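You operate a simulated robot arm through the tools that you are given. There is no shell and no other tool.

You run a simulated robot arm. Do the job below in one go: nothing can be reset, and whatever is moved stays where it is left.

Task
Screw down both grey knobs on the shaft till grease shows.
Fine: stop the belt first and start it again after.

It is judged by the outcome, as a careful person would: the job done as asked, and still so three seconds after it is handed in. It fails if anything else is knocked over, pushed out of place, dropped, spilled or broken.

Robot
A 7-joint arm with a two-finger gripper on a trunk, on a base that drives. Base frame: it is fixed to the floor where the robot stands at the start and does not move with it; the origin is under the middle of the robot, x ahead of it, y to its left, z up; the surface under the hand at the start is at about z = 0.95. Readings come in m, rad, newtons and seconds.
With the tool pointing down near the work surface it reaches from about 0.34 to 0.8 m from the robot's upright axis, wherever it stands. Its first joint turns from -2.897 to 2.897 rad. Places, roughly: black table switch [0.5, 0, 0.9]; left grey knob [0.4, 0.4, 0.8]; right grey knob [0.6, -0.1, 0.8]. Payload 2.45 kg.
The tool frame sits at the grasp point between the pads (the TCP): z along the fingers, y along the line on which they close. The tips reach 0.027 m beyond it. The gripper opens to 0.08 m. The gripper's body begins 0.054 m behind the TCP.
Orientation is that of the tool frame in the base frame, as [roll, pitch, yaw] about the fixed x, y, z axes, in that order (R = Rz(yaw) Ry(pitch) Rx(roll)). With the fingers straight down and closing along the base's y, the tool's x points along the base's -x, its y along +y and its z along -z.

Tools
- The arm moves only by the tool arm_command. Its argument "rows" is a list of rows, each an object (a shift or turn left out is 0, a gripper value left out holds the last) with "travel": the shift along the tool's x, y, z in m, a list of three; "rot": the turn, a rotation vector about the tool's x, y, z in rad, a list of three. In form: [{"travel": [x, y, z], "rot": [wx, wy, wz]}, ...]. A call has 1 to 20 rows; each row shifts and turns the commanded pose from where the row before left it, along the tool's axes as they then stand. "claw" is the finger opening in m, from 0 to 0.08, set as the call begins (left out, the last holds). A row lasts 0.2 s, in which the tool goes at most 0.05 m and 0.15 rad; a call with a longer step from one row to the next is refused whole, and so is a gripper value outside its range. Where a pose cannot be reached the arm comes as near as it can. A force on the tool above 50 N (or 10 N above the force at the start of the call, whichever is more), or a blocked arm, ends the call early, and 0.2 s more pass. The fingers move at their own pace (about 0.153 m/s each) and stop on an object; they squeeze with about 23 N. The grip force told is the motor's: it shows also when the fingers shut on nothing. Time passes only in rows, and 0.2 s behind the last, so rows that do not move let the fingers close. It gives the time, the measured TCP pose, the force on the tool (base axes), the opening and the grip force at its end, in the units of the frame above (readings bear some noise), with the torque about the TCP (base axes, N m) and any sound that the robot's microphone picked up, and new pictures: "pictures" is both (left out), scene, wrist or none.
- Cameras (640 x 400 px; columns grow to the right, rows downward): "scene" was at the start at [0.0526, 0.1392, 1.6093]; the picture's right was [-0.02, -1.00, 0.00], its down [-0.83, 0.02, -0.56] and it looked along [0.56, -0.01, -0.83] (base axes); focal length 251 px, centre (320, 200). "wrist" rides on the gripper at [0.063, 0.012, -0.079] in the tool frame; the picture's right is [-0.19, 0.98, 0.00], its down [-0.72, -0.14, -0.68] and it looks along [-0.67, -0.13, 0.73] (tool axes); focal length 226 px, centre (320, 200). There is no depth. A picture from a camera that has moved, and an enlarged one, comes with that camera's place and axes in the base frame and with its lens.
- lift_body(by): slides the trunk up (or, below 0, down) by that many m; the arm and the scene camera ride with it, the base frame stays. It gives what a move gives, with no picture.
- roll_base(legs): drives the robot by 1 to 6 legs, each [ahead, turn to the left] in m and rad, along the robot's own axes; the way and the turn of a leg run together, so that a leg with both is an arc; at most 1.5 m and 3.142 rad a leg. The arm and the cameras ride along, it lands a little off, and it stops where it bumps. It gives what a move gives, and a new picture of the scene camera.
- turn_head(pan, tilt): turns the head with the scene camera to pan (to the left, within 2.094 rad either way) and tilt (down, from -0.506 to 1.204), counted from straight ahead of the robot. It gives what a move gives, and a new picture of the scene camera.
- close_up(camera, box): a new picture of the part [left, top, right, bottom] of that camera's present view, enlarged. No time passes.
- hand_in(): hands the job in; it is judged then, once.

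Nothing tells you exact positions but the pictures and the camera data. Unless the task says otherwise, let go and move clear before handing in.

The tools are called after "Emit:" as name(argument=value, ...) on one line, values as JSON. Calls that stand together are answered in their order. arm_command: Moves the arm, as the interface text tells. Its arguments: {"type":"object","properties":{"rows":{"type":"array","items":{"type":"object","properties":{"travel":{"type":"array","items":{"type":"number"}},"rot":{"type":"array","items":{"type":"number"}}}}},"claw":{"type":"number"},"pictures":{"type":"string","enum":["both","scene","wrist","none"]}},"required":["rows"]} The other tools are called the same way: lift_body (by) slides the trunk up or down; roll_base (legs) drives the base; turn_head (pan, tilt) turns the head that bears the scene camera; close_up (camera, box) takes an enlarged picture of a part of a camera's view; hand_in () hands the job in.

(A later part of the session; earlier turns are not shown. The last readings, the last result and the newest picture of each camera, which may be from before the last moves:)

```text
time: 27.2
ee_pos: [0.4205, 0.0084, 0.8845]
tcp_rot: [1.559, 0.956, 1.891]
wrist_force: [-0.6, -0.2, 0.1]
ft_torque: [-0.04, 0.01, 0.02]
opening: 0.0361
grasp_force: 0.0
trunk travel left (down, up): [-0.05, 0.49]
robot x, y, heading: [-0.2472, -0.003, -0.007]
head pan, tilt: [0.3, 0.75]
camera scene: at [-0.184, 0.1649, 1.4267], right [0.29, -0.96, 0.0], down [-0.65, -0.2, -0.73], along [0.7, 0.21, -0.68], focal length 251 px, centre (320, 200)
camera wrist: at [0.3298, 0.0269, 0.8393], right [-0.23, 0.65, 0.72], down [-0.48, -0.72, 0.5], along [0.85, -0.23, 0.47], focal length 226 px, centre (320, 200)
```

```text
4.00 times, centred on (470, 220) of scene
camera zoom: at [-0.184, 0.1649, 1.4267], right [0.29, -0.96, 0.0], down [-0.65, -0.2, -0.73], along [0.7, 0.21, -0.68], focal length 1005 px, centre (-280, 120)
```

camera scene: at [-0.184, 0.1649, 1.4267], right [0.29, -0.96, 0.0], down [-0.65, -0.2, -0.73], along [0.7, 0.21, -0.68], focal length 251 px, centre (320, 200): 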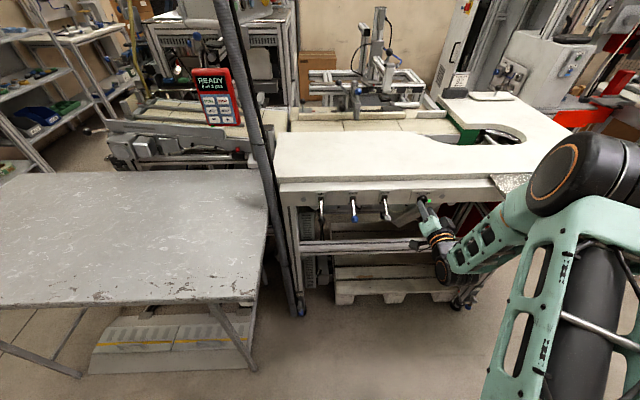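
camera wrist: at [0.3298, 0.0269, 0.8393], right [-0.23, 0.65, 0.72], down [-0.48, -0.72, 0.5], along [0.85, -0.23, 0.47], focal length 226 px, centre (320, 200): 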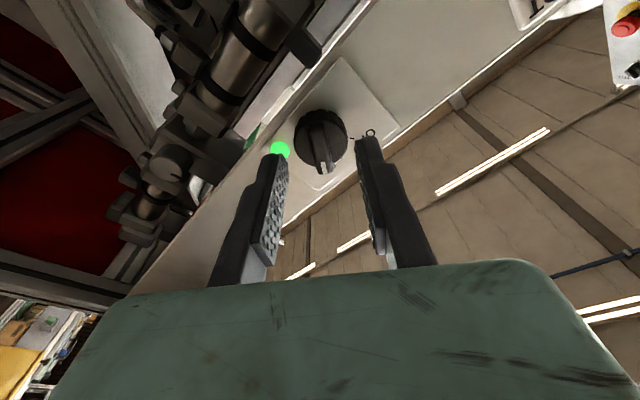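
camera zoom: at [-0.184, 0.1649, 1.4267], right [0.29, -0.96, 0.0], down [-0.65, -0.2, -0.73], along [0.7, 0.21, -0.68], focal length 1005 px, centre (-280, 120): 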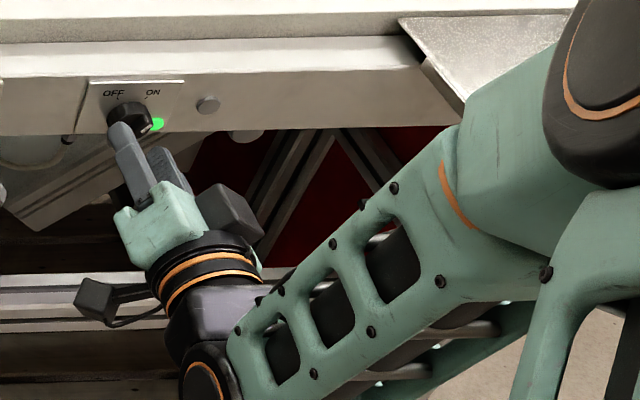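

The pads straddle the bar well. I'll go forward slowly about 2 cm, watching the force.

Emit:
arm_command(rows=[{"travel": [-0.002, -0.001, 0.007]}, {"travel": [0, 0, 0.007]}, {"travel": [0, 0, 0.006]}, {}])

Emit:
close_up(camera="wrist", box=[200, 60, 440, 210])

```text
time: 28.3
ee_pos: [0.4335, 0.0119, 0.8845]
tcp_rot: [1.563, 0.955, 1.896]
wrist_force: [-21.9, -4.3, 6.8]
ft_torque: [0.16, -0.42, 0.36]
opening: 0.0316
grasp_force: 0.1
trunk travel left (down, up): [-0.05, 0.49]
robot x, y, heading: [-0.2511, -0.0012, -0.01]
head pan, tilt: [0.3, 0.75]
stopped in row 4: the force on the tool passed its limit at 51 N (the readings are from after the stop); the commanded pose is now the measured one
camera scene: at [-0.1883, 0.1645, 1.427], right [0.29, -0.96, 0.0], down [-0.65, -0.2, -0.73], along [0.7, 0.21, -0.68], focal length 251 px, centre (320, 200)
camera wrist: at [0.3422, 0.0298, 0.8401], right [-0.23, 0.65, 0.72], down [-0.47, -0.72, 0.5], along [0.85, -0.23, 0.47], focal length 226 px, centre (320, 200)
```

scene: 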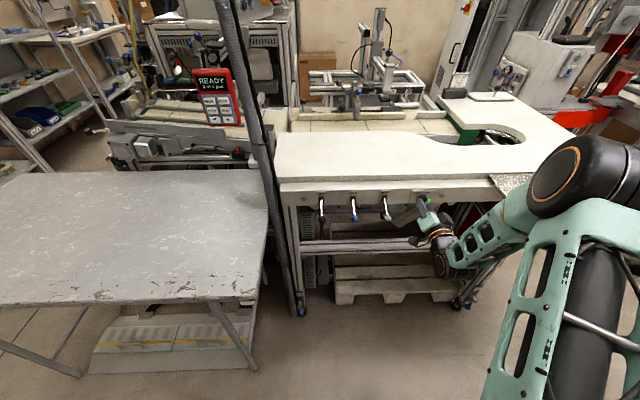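
wrist: 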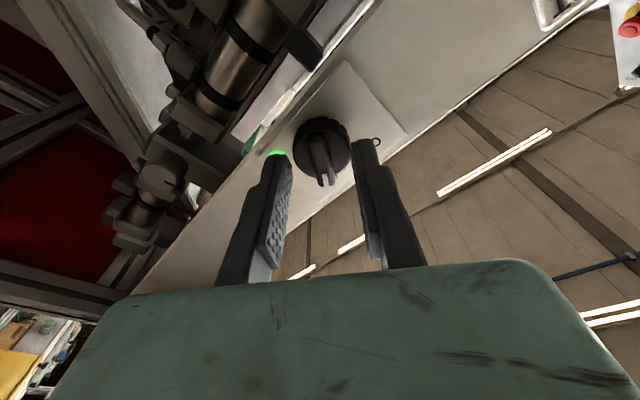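

```text
2.67 times, centred on (320, 135) of wrist
camera zoom: at [0.3422, 0.0298, 0.8401], right [-0.23, 0.65, 0.72], down [-0.47, -0.72, 0.5], along [0.85, -0.23, 0.47], focal length 603 px, centre (320, 373)
```

zoom: 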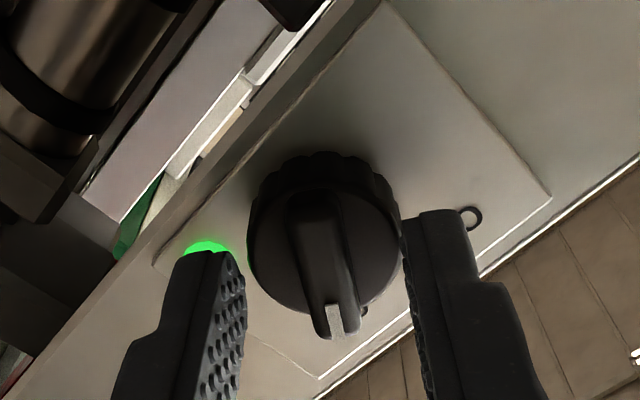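

The tips touched something at 51 N and the call stopped; re-measuring puts the handle front nearer (about [0.4485, 0.018, 0.885]), so the tips are already 1 cm past it, likely on the skirt. I'll back off 4 mm and close on the bar.

Emit:
arm_command(rows=[{"travel": [0, 0, -0.004]}, {}], pictures="none")

Emit:
arm_command(rows=[{}, {}, {}], claw=0.0)

Emit:
close_up(camera="wrist", box=[200, 60, 440, 210])

```text
time: 28.9
ee_pos: [0.4312, 0.0108, 0.8828]
tcp_rot: [1.568, 0.953, 1.899]
wrist_force: [0.1, 0.2, -0.4]
ft_torque: [0.0, -0.02, 0.01]
opening: 0.0358
grasp_force: 0.2
trunk travel left (down, up): [-0.05, 0.49]
robot x, y, heading: [-0.2444, -0.0025, -0.005]
head pan, tilt: [0.3, 0.75]
```

```text
time: 29.7
ee_pos: [0.4319, 0.0114, 0.8852]
tcp_rot: [1.564, 0.955, 1.898]
wrist_force: [6.2, 10.6, 8.7]
ft_torque: [-0.04, 0.14, 0.42]
opening: 0.0099
grasp_force: 37.0
trunk travel left (down, up): [-0.05, 0.49]
robot x, y, heading: [-0.246, 0.0021, -0.006]
head pan, tilt: [0.3, 0.75]
camera scene: at [-0.1853, 0.1658, 1.4267], right [0.29, -0.96, 0.0], down [-0.65, -0.2, -0.73], along [0.7, 0.21, -0.68], focal length 251 px, centre (320, 200)
camera wrist: at [0.3405, 0.0308, 0.8396], right [-0.23, 0.65, 0.72], down [-0.47, -0.72, 0.5], along [0.85, -0.23, 0.47], focal length 226 px, centre (320, 200)
```

scene: 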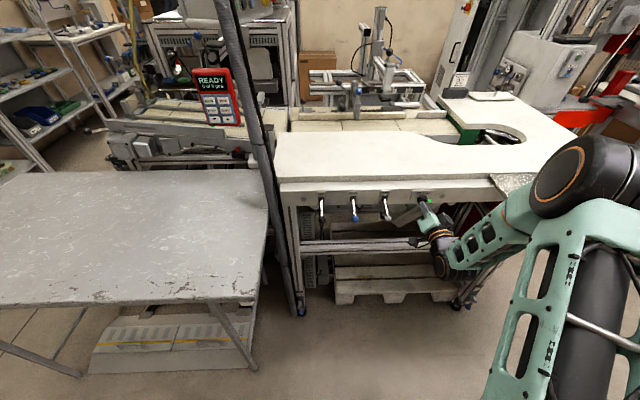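
wrist: 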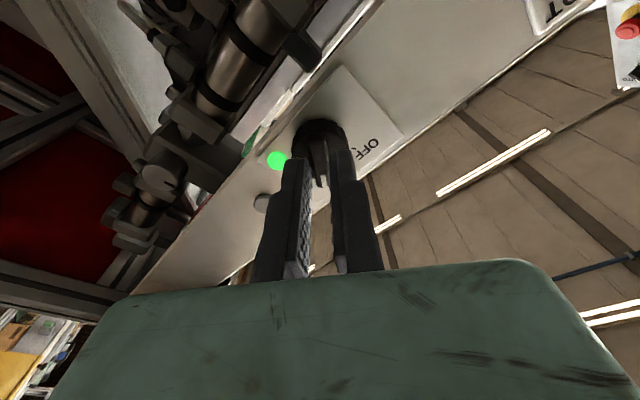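

```text
2.67 times, centred on (320, 135) of wrist
camera zoom: at [0.3405, 0.0308, 0.8396], right [-0.23, 0.65, 0.72], down [-0.47, -0.72, 0.5], along [0.85, -0.23, 0.47], focal length 603 px, centre (320, 373)
```

zoom: 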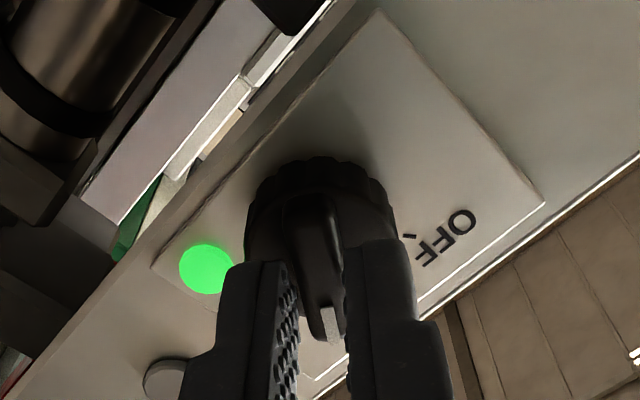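

I have the bar gripped (10 mm). Now I turn counter-clockwise toward OFF in steps.

Emit:
arm_command(rows=[{"rot": [0, 0, -0.12]}, {"rot": [0, 0, -0.12]}, {"rot": [0, 0, -0.12]}, {"rot": [0, 0, -0.12]}, {"rot": [0, 0, -0.12]}])

Emit:
close_up(camera="wrist", box=[200, 60, 440, 210])

```text
time: 30.9
ee_pos: [0.4313, 0.0122, 0.8847]
tcp_rot: [1.332, 1.56, 1.663]
wrist_force: [-2.7, 11.0, 14.1]
ft_torque: [0.0, 0.04, 0.23]
opening: 0.0099
grasp_force: 37.6
trunk travel left (down, up): [-0.05, 0.49]
robot x, y, heading: [-0.2473, -0.0024, -0.008]
head pan, tilt: [0.3, 0.75]
camera scene: at [-0.1867, 0.1659, 1.4267], right [0.29, -0.96, 0.0], down [-0.65, -0.2, -0.73], along [0.7, 0.21, -0.68], focal length 251 px, centre (320, 200)
camera wrist: at [0.3517, -0.0015, 0.8206], right [-0.32, 0.93, 0.21], down [-0.6, -0.36, 0.71], along [0.74, 0.11, 0.67], focal length 226 px, centre (320, 200)
```

scene: 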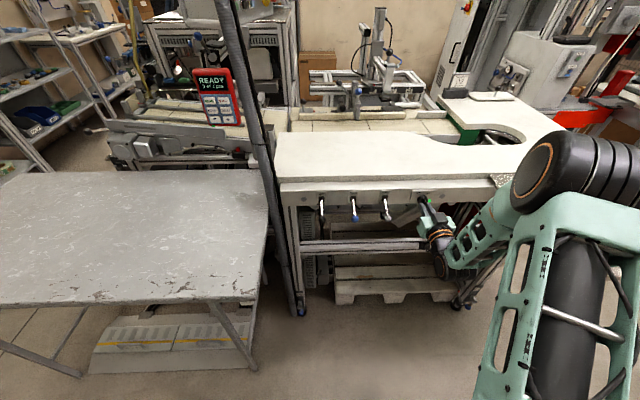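
wrist: 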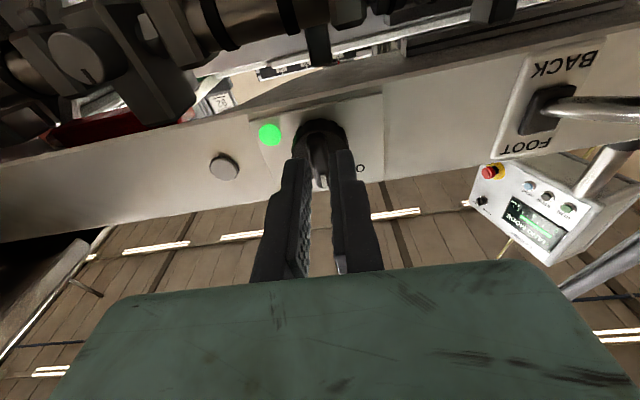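

```text
2.67 times, centred on (320, 135) of wrist
camera zoom: at [0.3517, -0.0015, 0.8206], right [-0.32, 0.93, 0.21], down [-0.6, -0.36, 0.71], along [0.74, 0.11, 0.67], focal length 603 px, centre (320, 373)
```

zoom: 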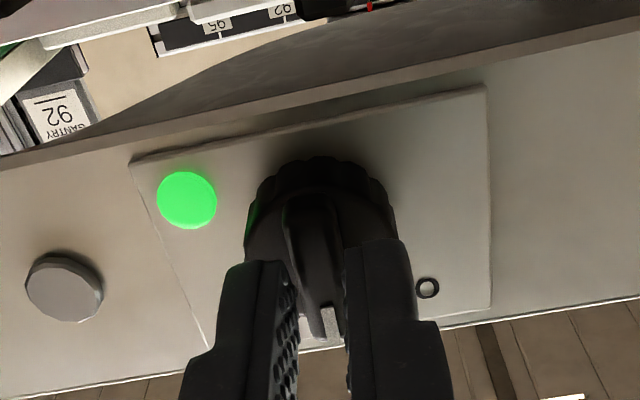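

The handle follows; it now points upright. I continue on to OFF.

Emit:
arm_command(rows=[{"rot": [0, 0, -0.12]}, {"rot": [0, 0, -0.12]}, {"rot": [0, 0, -0.12]}, {"rot": [0, 0, -0.12]}, {"rot": [0, 0, -0.11]}])

Emit:
close_up(camera="wrist", box=[200, 60, 440, 210])

Emit:
close_up(camera="scene", box=[390, 170, 550, 270])

```text
time: 32.1
ee_pos: [0.4329, 0.011, 0.8859]
tcp_rot: [-1.562, 0.993, -1.234]
wrist_force: [11.2, 4.7, 15.7]
ft_torque: [-0.07, 0.26, -0.36]
opening: 0.0099
grasp_force: 36.8
trunk travel left (down, up): [-0.05, 0.49]
robot x, y, heading: [-0.2511, 0.002, -0.006]
head pan, tilt: [0.3, 0.75]
camera scene: at [-0.1853, 0.1655, 1.4268], right [0.29, -0.96, 0.0], down [-0.65, -0.2, -0.73], along [0.7, 0.21, -0.68], focal length 251 px, centre (320, 200)
camera wrist: at [0.3641, -0.0378, 0.8241], right [-0.3, 0.88, -0.37], down [-0.74, 0.04, 0.68], along [0.61, 0.48, 0.63], focal length 226 px, centre (320, 200)
```

scene: 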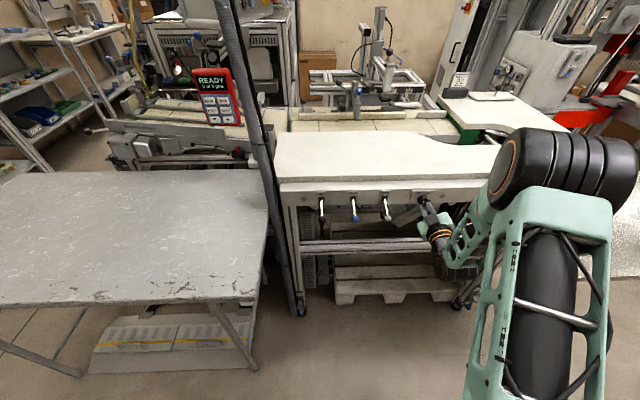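
wrist: 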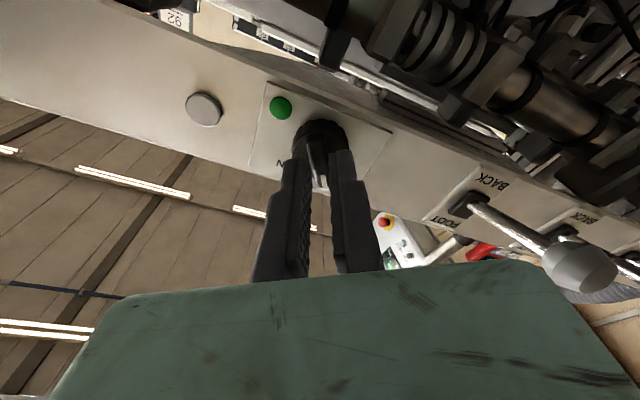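

```text
2.67 times, centred on (320, 135) of wrist
camera zoom: at [0.3641, -0.0378, 0.8241], right [-0.3, 0.88, -0.37], down [-0.74, 0.04, 0.68], along [0.61, 0.48, 0.63], focal length 603 px, centre (320, 373)
```

zoom: 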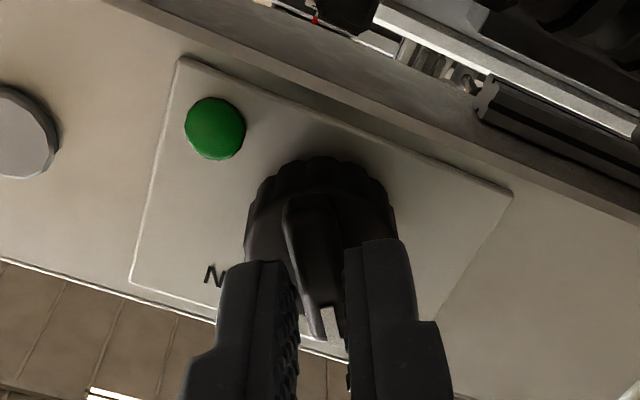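

```text
4.00 times, centred on (470, 220) of scene
camera zoom: at [-0.1853, 0.1655, 1.4268], right [0.29, -0.96, 0.0], down [-0.65, -0.2, -0.73], along [0.7, 0.21, -0.68], focal length 1005 px, centre (-280, 120)
```

zoom: 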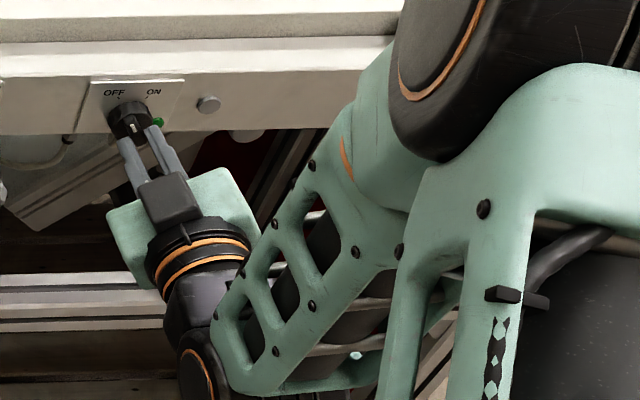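

The lamp is out. I'll nudge a touch more, let go, and back straight out, then check that it stays on OFF.

Emit:
arm_command(rows=[{"rot": [0, 0, -0.04]}, {}], pictures="none")

Emit:
arm_command(rows=[{}, {}, {"travel": [0, 0, -0.02]}, {"travel": [0, 0, -0.03]}, {"travel": [0, 0, -0.03]}, {"travel": [0, 0, -0.03]}], claw=0.036)

Emit:
close_up(camera="wrist", box=[200, 0, 440, 150])

```text
time: 32.7
ee_pos: [0.4323, 0.0104, 0.8847]
tcp_rot: [-1.564, 0.955, -1.234]
wrist_force: [14.5, 6.1, 18.5]
ft_torque: [0.08, -0.11, -0.09]
opening: 0.0099
grasp_force: 37.6
trunk travel left (down, up): [-0.05, 0.49]
robot x, y, heading: [-0.2452, 0.0008, -0.006]
head pan, tilt: [0.3, 0.75]
```

```text
time: 34.1
ee_pos: [0.3264, -0.0268, 0.8855]
tcp_rot: [-1.568, 0.956, -1.238]
wrist_force: [0.1, 0.7, -0.6]
ft_torque: [-0.04, -0.01, -0.04]
opening: 0.036
grasp_force: 0.1
trunk travel left (down, up): [-0.05, 0.49]
robot x, y, heading: [-0.2458, 0.0004, -0.006]
head pan, tilt: [0.3, 0.75]
camera scene: at [-0.1841, 0.1651, 1.4267], right [0.29, -0.96, 0.0], down [-0.65, -0.2, -0.73], along [0.7, 0.21, -0.68], focal length 251 px, centre (320, 200)
camera wrist: at [0.2593, -0.0769, 0.8254], right [-0.3, 0.86, -0.41], down [-0.74, 0.06, 0.67], along [0.6, 0.5, 0.62], focal length 226 px, centre (320, 200)
```

scene: 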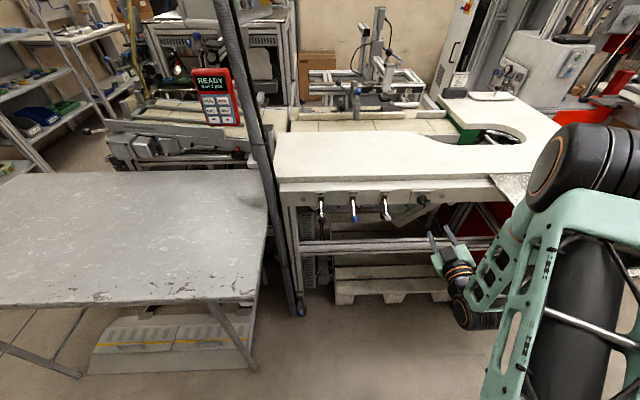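
wrist: 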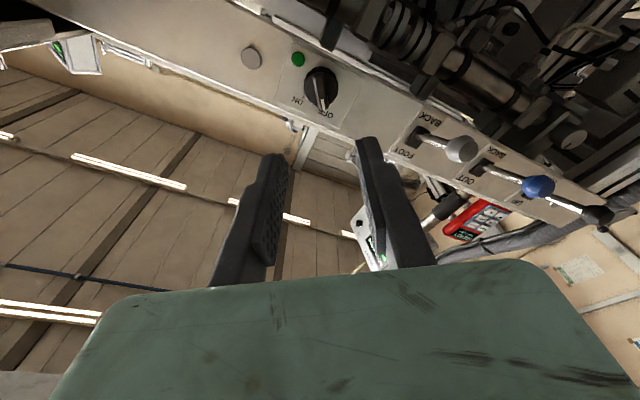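

```text
2.67 times, centred on (320, 75) of wrist
camera zoom: at [0.2593, -0.0769, 0.8254], right [-0.3, 0.86, -0.41], down [-0.74, 0.06, 0.67], along [0.6, 0.5, 0.62], focal length 603 px, centre (320, 533)
```

zoom: 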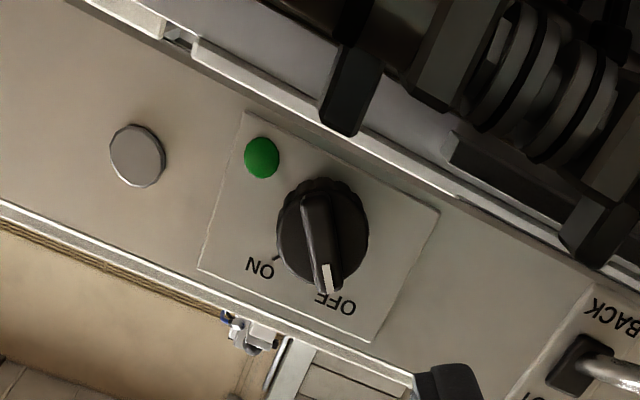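

The switch stands on OFF with its lamp dark, so the belt is stopped. Now I roll the hand level, lower it and shift right in front of the right knob, keeping about 15 cm off to look.

Emit:
arm_command(rows=[{"rot": [0, 0, 0.124]}, {"rot": [0, 0, 0.124]}, {"rot": [0, 0, 0.124]}, {"rot": [0, 0, 0.124]}, {"rot": [0, 0, 0.124]}, {"travel": [0.033, 0, 0]}, {"travel": [0.032, 0, 0]}, {"travel": [0, -0.046, 0]}, {"travel": [0, -0.046, 0]}, {"travel": [0, -0.046, 0]}, {"travel": [0, 0, 0.02]}, {}])

Emit:
close_up(camera="wrist", box=[200, 0, 440, 150])

```text
time: 36.7
ee_pos: [0.3951, -0.1498, 0.8177]
tcp_rot: [1.336, 1.565, 1.67]
wrist_force: [0.8, -1.2, 0.9]
ft_torque: [0.0, -0.01, 0.0]
opening: 0.036
grasp_force: 0.3
trunk travel left (down, up): [-0.05, 0.49]
robot x, y, heading: [-0.2477, 0.0022, -0.017]
head pan, tilt: [0.3, 0.75]
camera scene: at [-0.1849, 0.1649, 1.4267], right [0.29, -0.96, 0.0], down [-0.65, -0.2, -0.73], along [0.7, 0.21, -0.68], focal length 251 px, centre (320, 200)
camera wrist: at [0.3146, -0.164, 0.7545], right [-0.32, 0.93, 0.2], down [-0.6, -0.36, 0.72], along [0.74, 0.11, 0.67], focal length 226 px, centre (320, 200)
```

scene: 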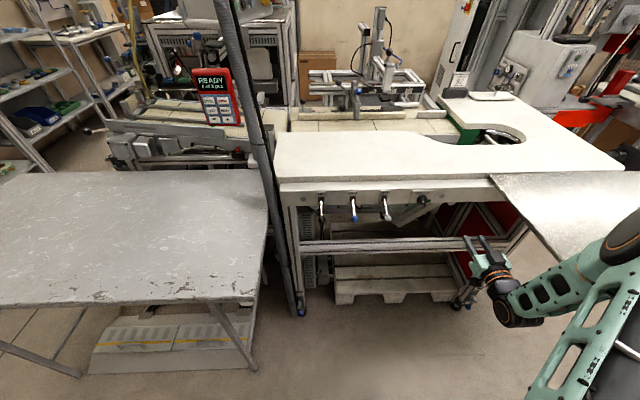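
wrist: 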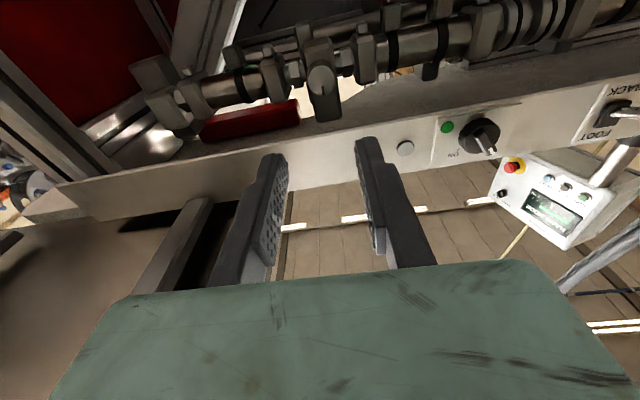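

```text
2.67 times, centred on (320, 75) of wrist
camera zoom: at [0.3146, -0.164, 0.7545], right [-0.32, 0.93, 0.2], down [-0.6, -0.36, 0.72], along [0.74, 0.11, 0.67], focal length 603 px, centre (320, 533)
```

zoom: 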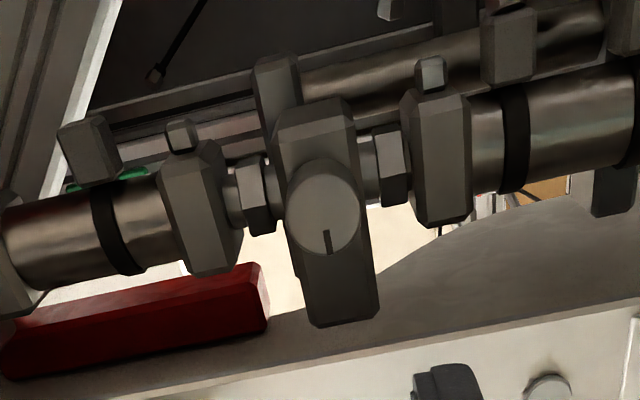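

The right knob's face is dead ahead at about [0.557, -0.093, 0.818], about 3 cm across, its mark near 12 o'clock. Before going in I'll look to the right to check the arm's clearance from the metal sheet.

Emit:
turn_head(pan=-0.35, tilt=0.8)

Emit:
close_up(camera="wrist", box=[270, 20, 370, 130])

```text
time: 37.7
ee_pos: [0.3938, -0.1513, 0.8195]
tcp_rot: [1.248, 1.565, 1.58]
wrist_force: [-0.3, -0.5, 0.5]
ft_torque: [-0.02, 0.03, -0.02]
opening: 0.036
grasp_force: 0.1
trunk travel left (down, up): [-0.05, 0.49]
robot x, y, heading: [-0.2523, 0.0046, -0.013]
head pan, tilt: [-0.351, 0.799]
camera scene: at [-0.1888, 0.1127, 1.4228], right [-0.35, -0.94, 0.0], down [-0.67, 0.25, -0.7], along [0.65, -0.24, -0.72], focal length 251 px, centre (320, 200)
```

scene: 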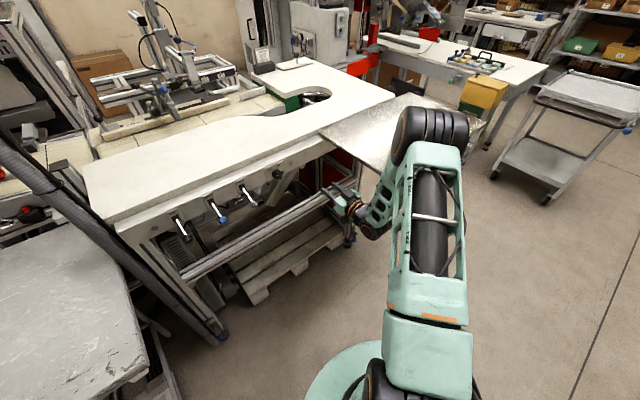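

```text
3.64 times, centred on (320, 75) of wrist
camera zoom: at [0.3144, -0.1639, 0.7546], right [-0.32, 0.93, 0.2], down [-0.6, -0.36, 0.72], along [0.73, 0.11, 0.67], focal length 822 px, centre (320, 654)
```

zoom: 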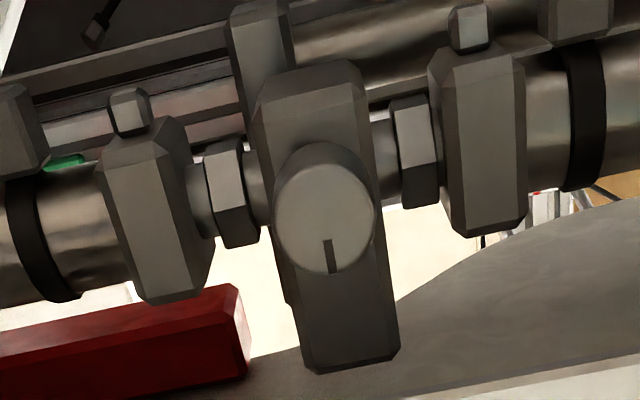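

The arm is clear of the sheet, and the knob stands out about 2.5 cm from its bearing block. I open a little wider and go in straight, stopping short for a check.

Emit:
arm_command(rows=[{"travel": [0, 0, 0.03]}, {"travel": [0, 0, 0.03]}, {"travel": [0, 0, 0.03]}, {"travel": [0, 0, 0.03]}, {}], claw=0.05)

Emit:
close_up(camera="wrist", box=[200, 30, 440, 180])

Emit:
close_up(camera="scene", box=[260, 110, 480, 250])

```text
time: 38.9
ee_pos: [0.5049, -0.1102, 0.8227]
tcp_rot: [1.342, 1.567, 1.672]
wrist_force: [0.1, 0.4, -0.4]
ft_torque: [-0.02, -0.08, 0.0]
opening: 0.0502
grasp_force: 0.1
trunk travel left (down, up): [-0.05, 0.49]
robot x, y, heading: [-0.245, -0.0009, -0.009]
head pan, tilt: [-0.351, 0.799]
camera scene: at [-0.1886, 0.1128, 1.4227], right [-0.35, -0.94, 0.0], down [-0.67, 0.25, -0.7], along [0.65, -0.24, -0.72], focal length 251 px, centre (320, 200)
camera wrist: at [0.4258, -0.124, 0.7588], right [-0.32, 0.93, 0.2], down [-0.6, -0.36, 0.72], along [0.74, 0.11, 0.67], focal length 226 px, centre (320, 200)
```

scene: 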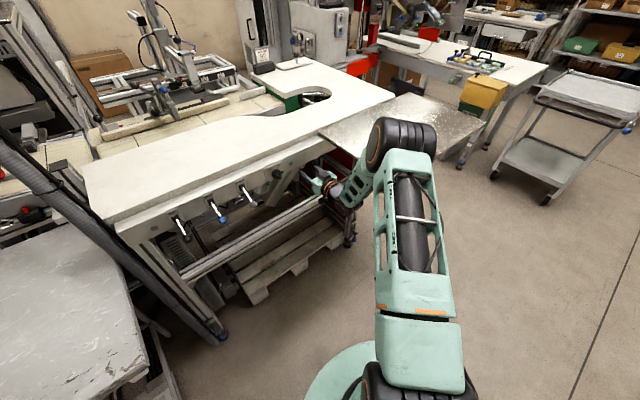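
wrist: 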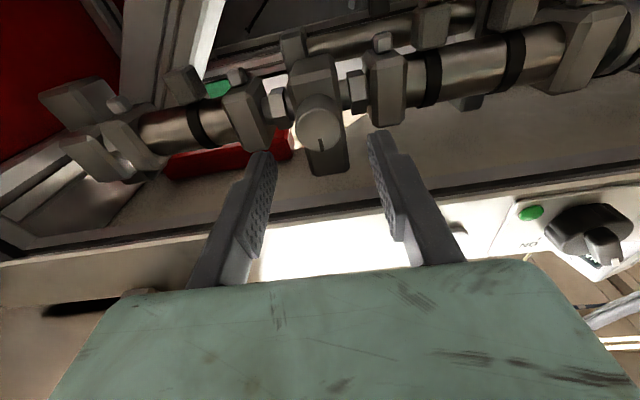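

```text
2.67 times, centred on (320, 105) of wrist
camera zoom: at [0.4258, -0.124, 0.7588], right [-0.32, 0.93, 0.2], down [-0.6, -0.36, 0.72], along [0.74, 0.11, 0.67], focal length 603 px, centre (320, 453)
```

zoom: 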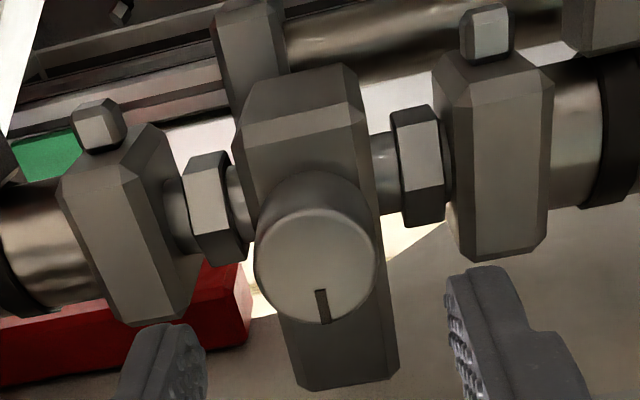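

```text
2.86 times, centred on (370, 180) of scene
camera zoom: at [-0.1886, 0.1128, 1.4227], right [-0.35, -0.94, 0.0], down [-0.67, 0.25, -0.7], along [0.65, -0.24, -0.72], focal length 718 px, centre (177, 257)
```

zoom: 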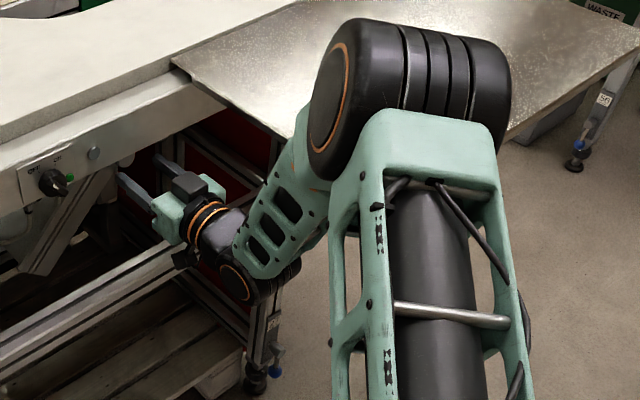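

The knob sits centred between the pads, its face about 5 cm ahead of the grasp point. I go in 4 cm more in small steps.

Emit:
arm_command(rows=[{"travel": [0.002, 0, 0.01]}, {"travel": [0, 0, 0.01]}, {"travel": [0, 0, 0.01]}, {"travel": [0, 0, 0.01]}, {}])

Emit:
close_up(camera="wrist", box=[200, 50, 440, 200])

```text
time: 40.1
ee_pos: [0.5433, -0.097, 0.817]
tcp_rot: [1.334, 1.564, 1.667]
wrist_force: [-0.1, -0.7, 0.3]
ft_torque: [-0.02, -0.01, -0.01]
opening: 0.0501
grasp_force: 0.2
trunk travel left (down, up): [-0.05, 0.49]
robot x, y, heading: [-0.2471, -0.0005, -0.009]
head pan, tilt: [-0.351, 0.799]
camera scene: at [-0.1884, 0.1127, 1.4227], right [-0.35, -0.94, 0.0], down [-0.67, 0.25, -0.7], along [0.65, -0.24, -0.72], focal length 251 px, centre (320, 200)
camera wrist: at [0.4636, -0.1107, 0.7533], right [-0.32, 0.93, 0.2], down [-0.6, -0.36, 0.72], along [0.74, 0.11, 0.67], focal length 226 px, centre (320, 200)
```

scene: 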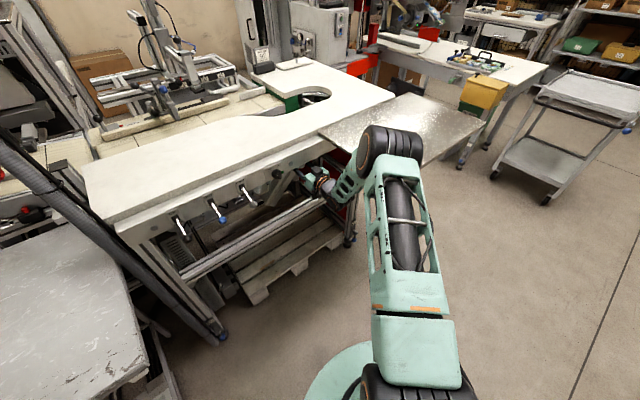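
wrist: 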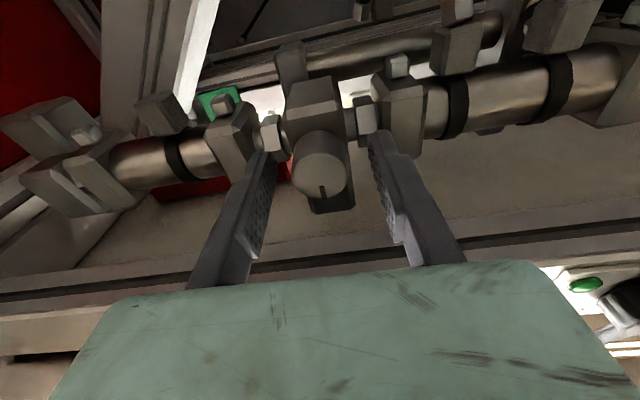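

```text
2.67 times, centred on (320, 125) of wrist
camera zoom: at [0.4636, -0.1107, 0.7533], right [-0.32, 0.93, 0.2], down [-0.6, -0.36, 0.72], along [0.74, 0.11, 0.67], focal length 603 px, centre (320, 400)
```

zoom: 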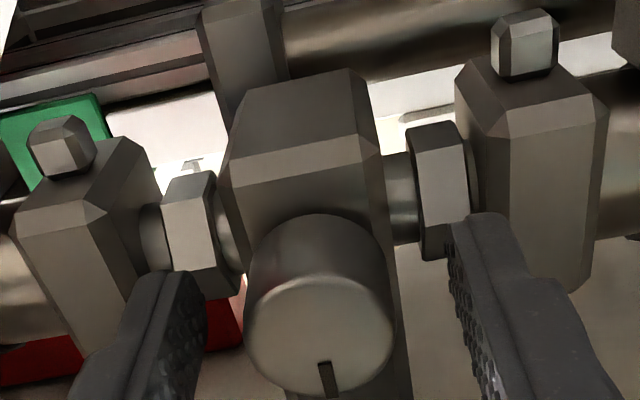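

The pads stand on either side of the knob with tips short of the block. I close on it.

Emit:
arm_command(rows=[{}, {}, {}], claw=0.0, pictures="wrist")

Emit:
close_up(camera="wrist", box=[200, 50, 440, 200])

```text
time: 40.9
ee_pos: [0.5447, -0.0989, 0.8179]
tcp_rot: [1.189, 1.565, 1.52]
wrist_force: [9.4, -5.1, 2.2]
ft_torque: [-0.04, 0.36, -0.57]
opening: 0.0293
grasp_force: 45.1
trunk travel left (down, up): [-0.05, 0.49]
robot x, y, heading: [-0.2473, 0.0012, -0.009]
head pan, tilt: [-0.351, 0.799]
camera wrist: at [0.4641, -0.1116, 0.7536], right [-0.32, 0.93, 0.2], down [-0.6, -0.36, 0.72], along [0.73, 0.11, 0.67], focal length 226 px, centre (320, 200)
```

wrist: 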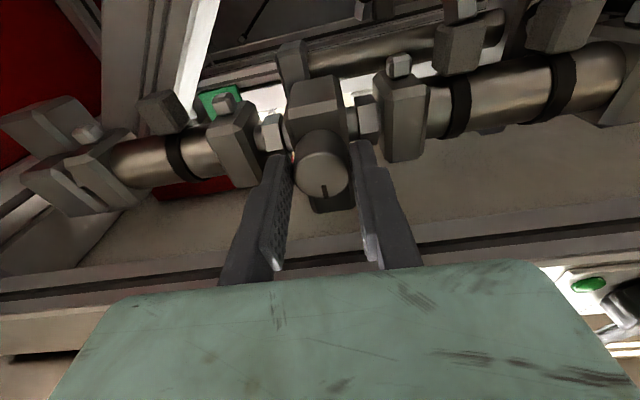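

```text
2.67 times, centred on (320, 125) of wrist
camera zoom: at [0.4641, -0.1116, 0.7536], right [-0.32, 0.93, 0.2], down [-0.6, -0.36, 0.72], along [0.73, 0.11, 0.67], focal length 603 px, centre (320, 400)
```

zoom: 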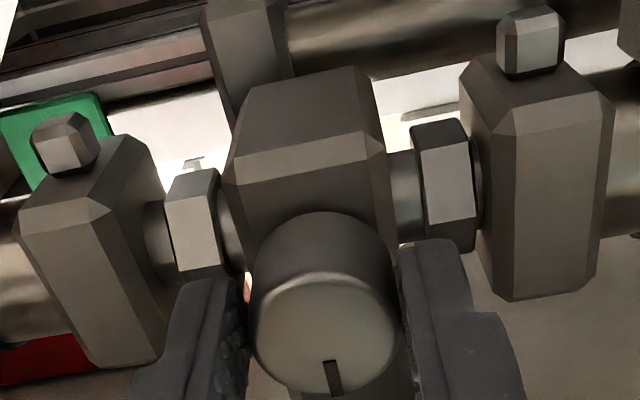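

Gripped at 29 mm. I turn clockwise (screwing in) a first half radian, watching the mark and torque.

Emit:
arm_command(rows=[{"rot": [0, 0, 0.12]}, {"rot": [0, 0, 0.12]}, {"rot": [0, 0, 0.12]}, {"rot": [0, 0, 0.12]}], pictures="wrist")

Emit:
close_up(camera="wrist", box=[200, 50, 440, 200])

```text
time: 41.9
ee_pos: [0.5432, -0.0956, 0.8168]
tcp_rot: [1.56, 1.084, 1.893]
wrist_force: [1.8, -6.0, 11.2]
ft_torque: [0.21, -0.52, -0.75]
opening: 0.0294
grasp_force: 44.9
trunk travel left (down, up): [-0.05, 0.49]
robot x, y, heading: [-0.2472, 0.0042, -0.007]
head pan, tilt: [-0.351, 0.799]
camera wrist: at [0.4544, -0.0833, 0.7671], right [-0.26, 0.73, 0.63], down [-0.5, -0.66, 0.57], along [0.83, -0.17, 0.53], focal length 226 px, centre (320, 200)
```

wrist: 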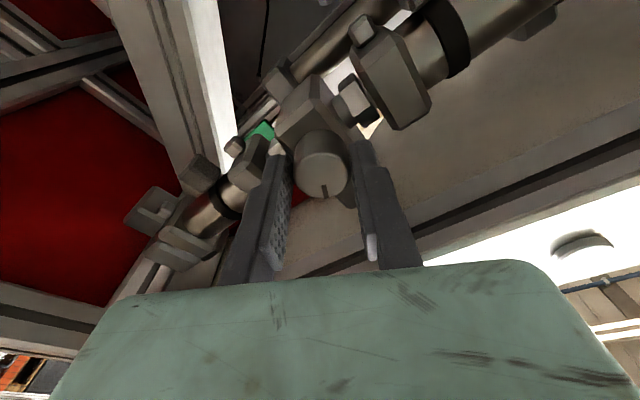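

```text
2.67 times, centred on (320, 125) of wrist
camera zoom: at [0.4544, -0.0833, 0.7671], right [-0.26, 0.73, 0.63], down [-0.5, -0.66, 0.57], along [0.83, -0.17, 0.53], focal length 603 px, centre (320, 400)
```

zoom: 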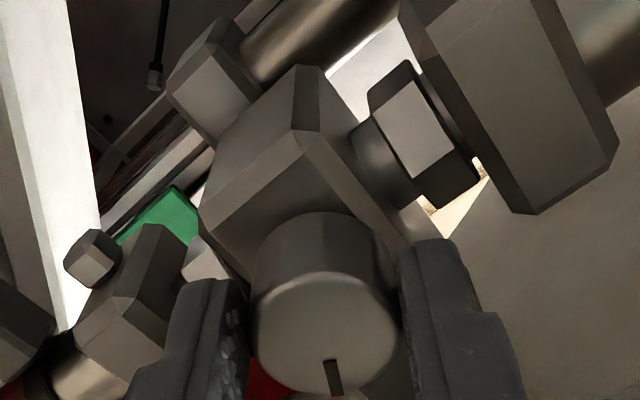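

The knob turns with the hand, at little torque. I continue clockwise.

Emit:
arm_command(rows=[{"rot": [0, 0, 0.13]}, {"rot": [0, 0, 0.13]}, {"rot": [0, 0, 0.13]}, {"rot": [0, 0, 0.13]}, {"rot": [0, 0, 0.13]}], pictures="both")

Emit:
close_up(camera="wrist", box=[200, 50, 440, 200])

```text
time: 43.1
ee_pos: [0.5414, -0.0948, 0.8205]
tcp_rot: [1.564, 0.433, 1.904]
wrist_force: [0.8, 10.9, 23.5]
ft_torque: [0.03, -0.41, -0.19]
opening: 0.0295
grasp_force: 45.5
trunk travel left (down, up): [-0.05, 0.49]
robot x, y, heading: [-0.2449, -0.0001, -0.008]
head pan, tilt: [-0.351, 0.799]
camera scene: at [-0.1914, 0.1139, 1.4229], right [-0.35, -0.94, 0.0], down [-0.67, 0.25, -0.7], along [0.65, -0.25, -0.72], focal length 251 px, centre (320, 200)
camera wrist: at [0.4463, -0.061, 0.8038], right [-0.08, 0.22, 0.97], down [-0.41, -0.9, 0.17], along [0.91, -0.38, 0.17], focal length 226 px, centre (320, 200)
```

scene: 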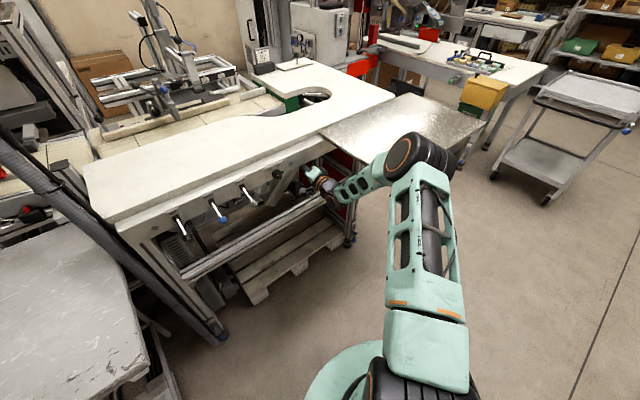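
wrist: 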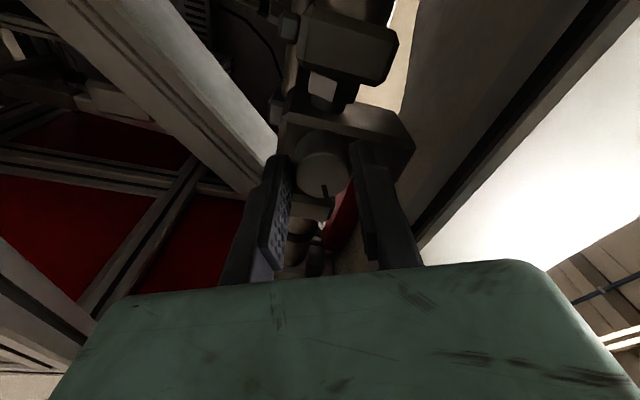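

```text
2.67 times, centred on (320, 125) of wrist
camera zoom: at [0.4463, -0.061, 0.8038], right [-0.08, 0.22, 0.97], down [-0.41, -0.9, 0.17], along [0.91, -0.38, 0.17], focal length 603 px, centre (320, 400)
```

zoom: 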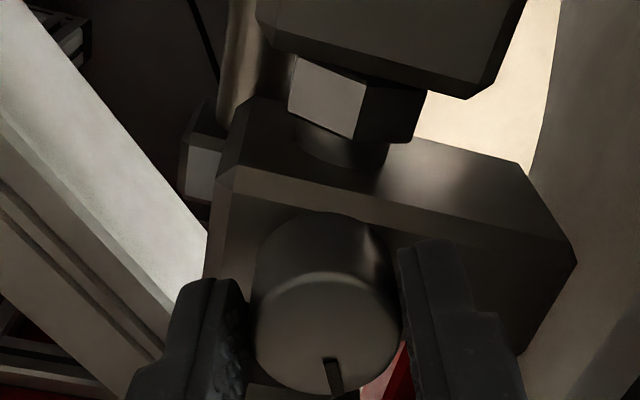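

Still turning freely. A bit more in this stroke, then I will regrasp.

Emit:
arm_command(rows=[{"rot": [0, 0, 0.13]}, {"rot": [0, 0, 0.13]}, {"rot": [0, 0, 0.13]}], pictures="both")

Emit:
close_up(camera="wrist", box=[200, 50, 440, 200])

```text
time: 43.9
ee_pos: [0.5419, -0.0948, 0.82]
tcp_rot: [1.559, 0.045, 1.903]
wrist_force: [7.8, 15.7, 35.4]
ft_torque: [-0.08, -0.36, -0.12]
opening: 0.0295
grasp_force: 45.3
trunk travel left (down, up): [-0.05, 0.49]
robot x, y, heading: [-0.2482, 0.0035, -0.002]
head pan, tilt: [-0.351, 0.799]
camera scene: at [-0.1918, 0.1145, 1.4229], right [-0.35, -0.94, 0.0], down [-0.67, 0.25, -0.7], along [0.65, -0.25, -0.72], focal length 251 px, centre (320, 200)
camera wrist: at [0.4456, -0.0594, 0.8301], right [0.04, -0.14, 0.99], down [-0.41, -0.91, -0.12], along [0.91, -0.4, -0.09], focal length 226 px, centre (320, 200)
```

scene: 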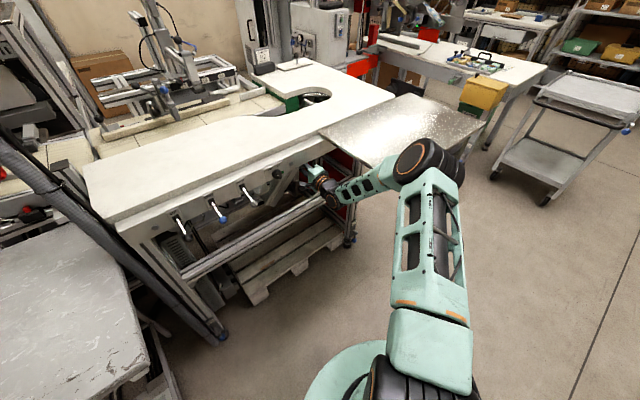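
wrist: 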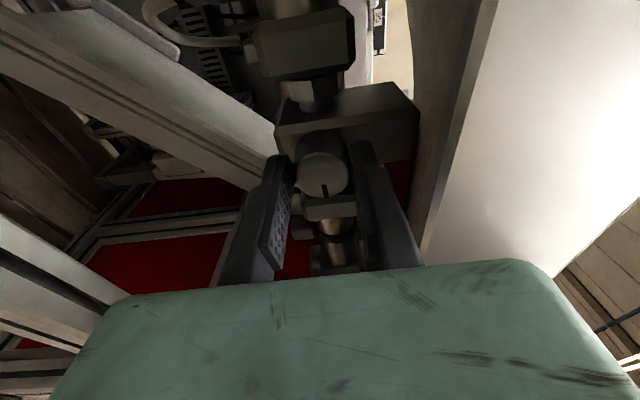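

```text
2.67 times, centred on (320, 125) of wrist
camera zoom: at [0.4456, -0.0594, 0.8301], right [0.04, -0.14, 0.99], down [-0.41, -0.91, -0.12], along [0.91, -0.4, -0.09], focal length 603 px, centre (320, 400)
```

zoom: 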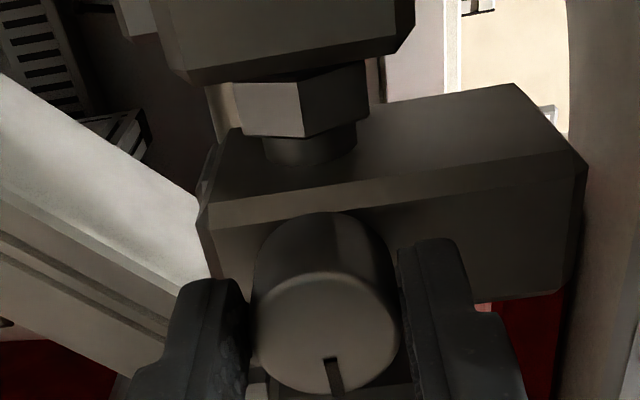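

About 87° turned so far, no grease yet; the sideways force shows the hand sits a few mm low. I open, correct upward, back out a little, and roll back for a second stroke.

Emit:
arm_command(rows=[{}, {"travel": [0, 0.002, 0]}, {"travel": [0, 0, -0.012]}, {"travel": [0, 0, -0.012]}], claw=0.048, pictures="wrist")

Emit:
close_up(camera="wrist", box=[200, 30, 440, 180])

```text
time: 44.9
ee_pos: [0.5216, -0.1048, 0.8187]
tcp_rot: [1.57, 0.045, 1.902]
wrist_force: [-0.2, 0.5, 0.2]
ft_torque: [0.01, -0.01, 0.0]
opening: 0.0481
grasp_force: 0.1
trunk travel left (down, up): [-0.05, 0.49]
robot x, y, heading: [-0.2484, -0.0035, -0.01]
head pan, tilt: [-0.351, 0.799]
camera wrist: at [0.424, -0.0691, 0.8277], right [0.05, -0.14, 0.99], down [-0.41, -0.91, -0.11], along [0.91, -0.4, -0.1], focal length 226 px, centre (320, 200)
```

wrist: 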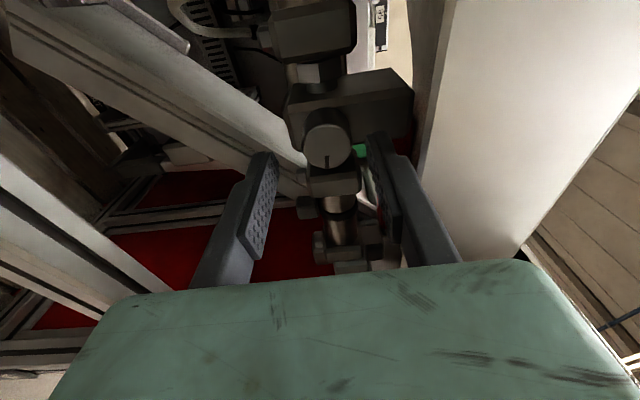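

```text
2.67 times, centred on (320, 105) of wrist
camera zoom: at [0.424, -0.0691, 0.8277], right [0.05, -0.14, 0.99], down [-0.41, -0.91, -0.11], along [0.91, -0.4, -0.1], focal length 603 px, centre (320, 453)
```

zoom: 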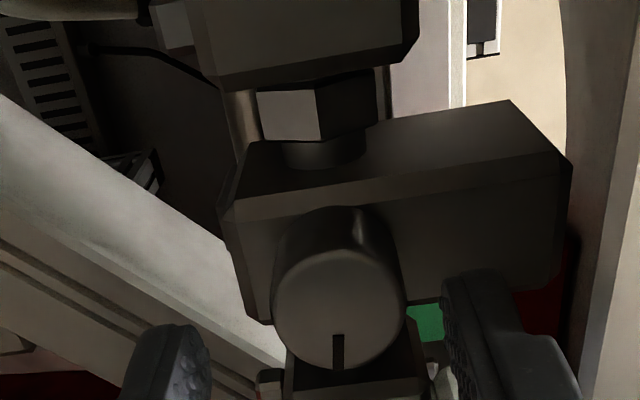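

The knob's mark is now at 3 o'clock, and it lies 3.7 mm above my axis, so I correct that. Then I roll back about 150° for a long second stroke.

Emit:
arm_command(rows=[{"travel": [0, 0.0037, 0]}, {"rot": [0, 0, -0.14]}, {"rot": [0, 0, -0.14]}, {"rot": [0, 0, -0.14]}, {"rot": [0, 0, -0.14]}, {"rot": [0, 0, -0.14]}, {"rot": [0, 0, -0.14]}, {"rot": [0, 0, -0.14]}, {"rot": [0, 0, -0.14]}, {"rot": [0, 0, -0.14]}, {"rot": [0, 0, -0.14]}, {"rot": [0, 0, -0.14]}, {}], pictures="both")

Emit:
close_up(camera="wrist", box=[200, 30, 440, 180])

```text
time: 47.7
ee_pos: [0.5212, -0.1034, 0.8211]
tcp_rot: [-1.446, 1.556, -1.115]
wrist_force: [0.6, -0.5, 0.3]
ft_torque: [0.02, 0.0, 0.01]
opening: 0.048
grasp_force: 0.2
trunk travel left (down, up): [-0.05, 0.49]
robot x, y, heading: [-0.2496, -0.0002, -0.003]
head pan, tilt: [-0.351, 0.799]
camera scene: at [-0.1889, 0.1127, 1.4228], right [-0.35, -0.94, 0.0], down [-0.67, 0.25, -0.7], along [0.65, -0.24, -0.72], focal length 251 px, centre (320, 200)
camera wrist: at [0.4411, -0.1187, 0.7574], right [-0.32, 0.93, 0.18], down [-0.6, -0.35, 0.72], along [0.73, 0.12, 0.67], focal length 226 px, centre (320, 200)
```

scene: 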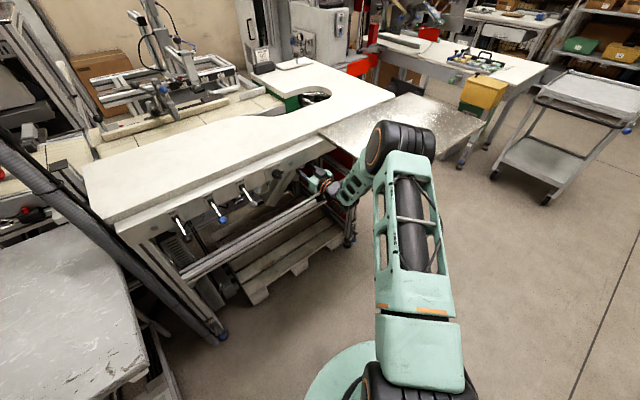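
wrist: 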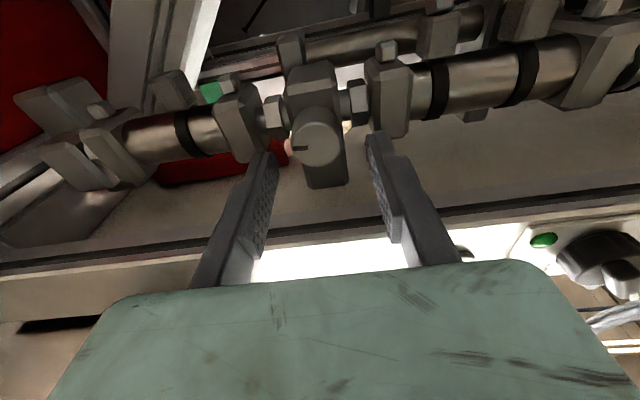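

```text
2.67 times, centred on (320, 105) of wrist
camera zoom: at [0.4411, -0.1187, 0.7574], right [-0.32, 0.93, 0.18], down [-0.6, -0.35, 0.72], along [0.73, 0.12, 0.67], focal length 603 px, centre (320, 453)
```

zoom: 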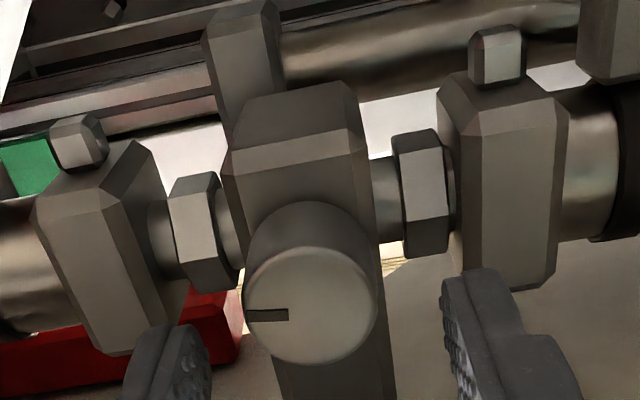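

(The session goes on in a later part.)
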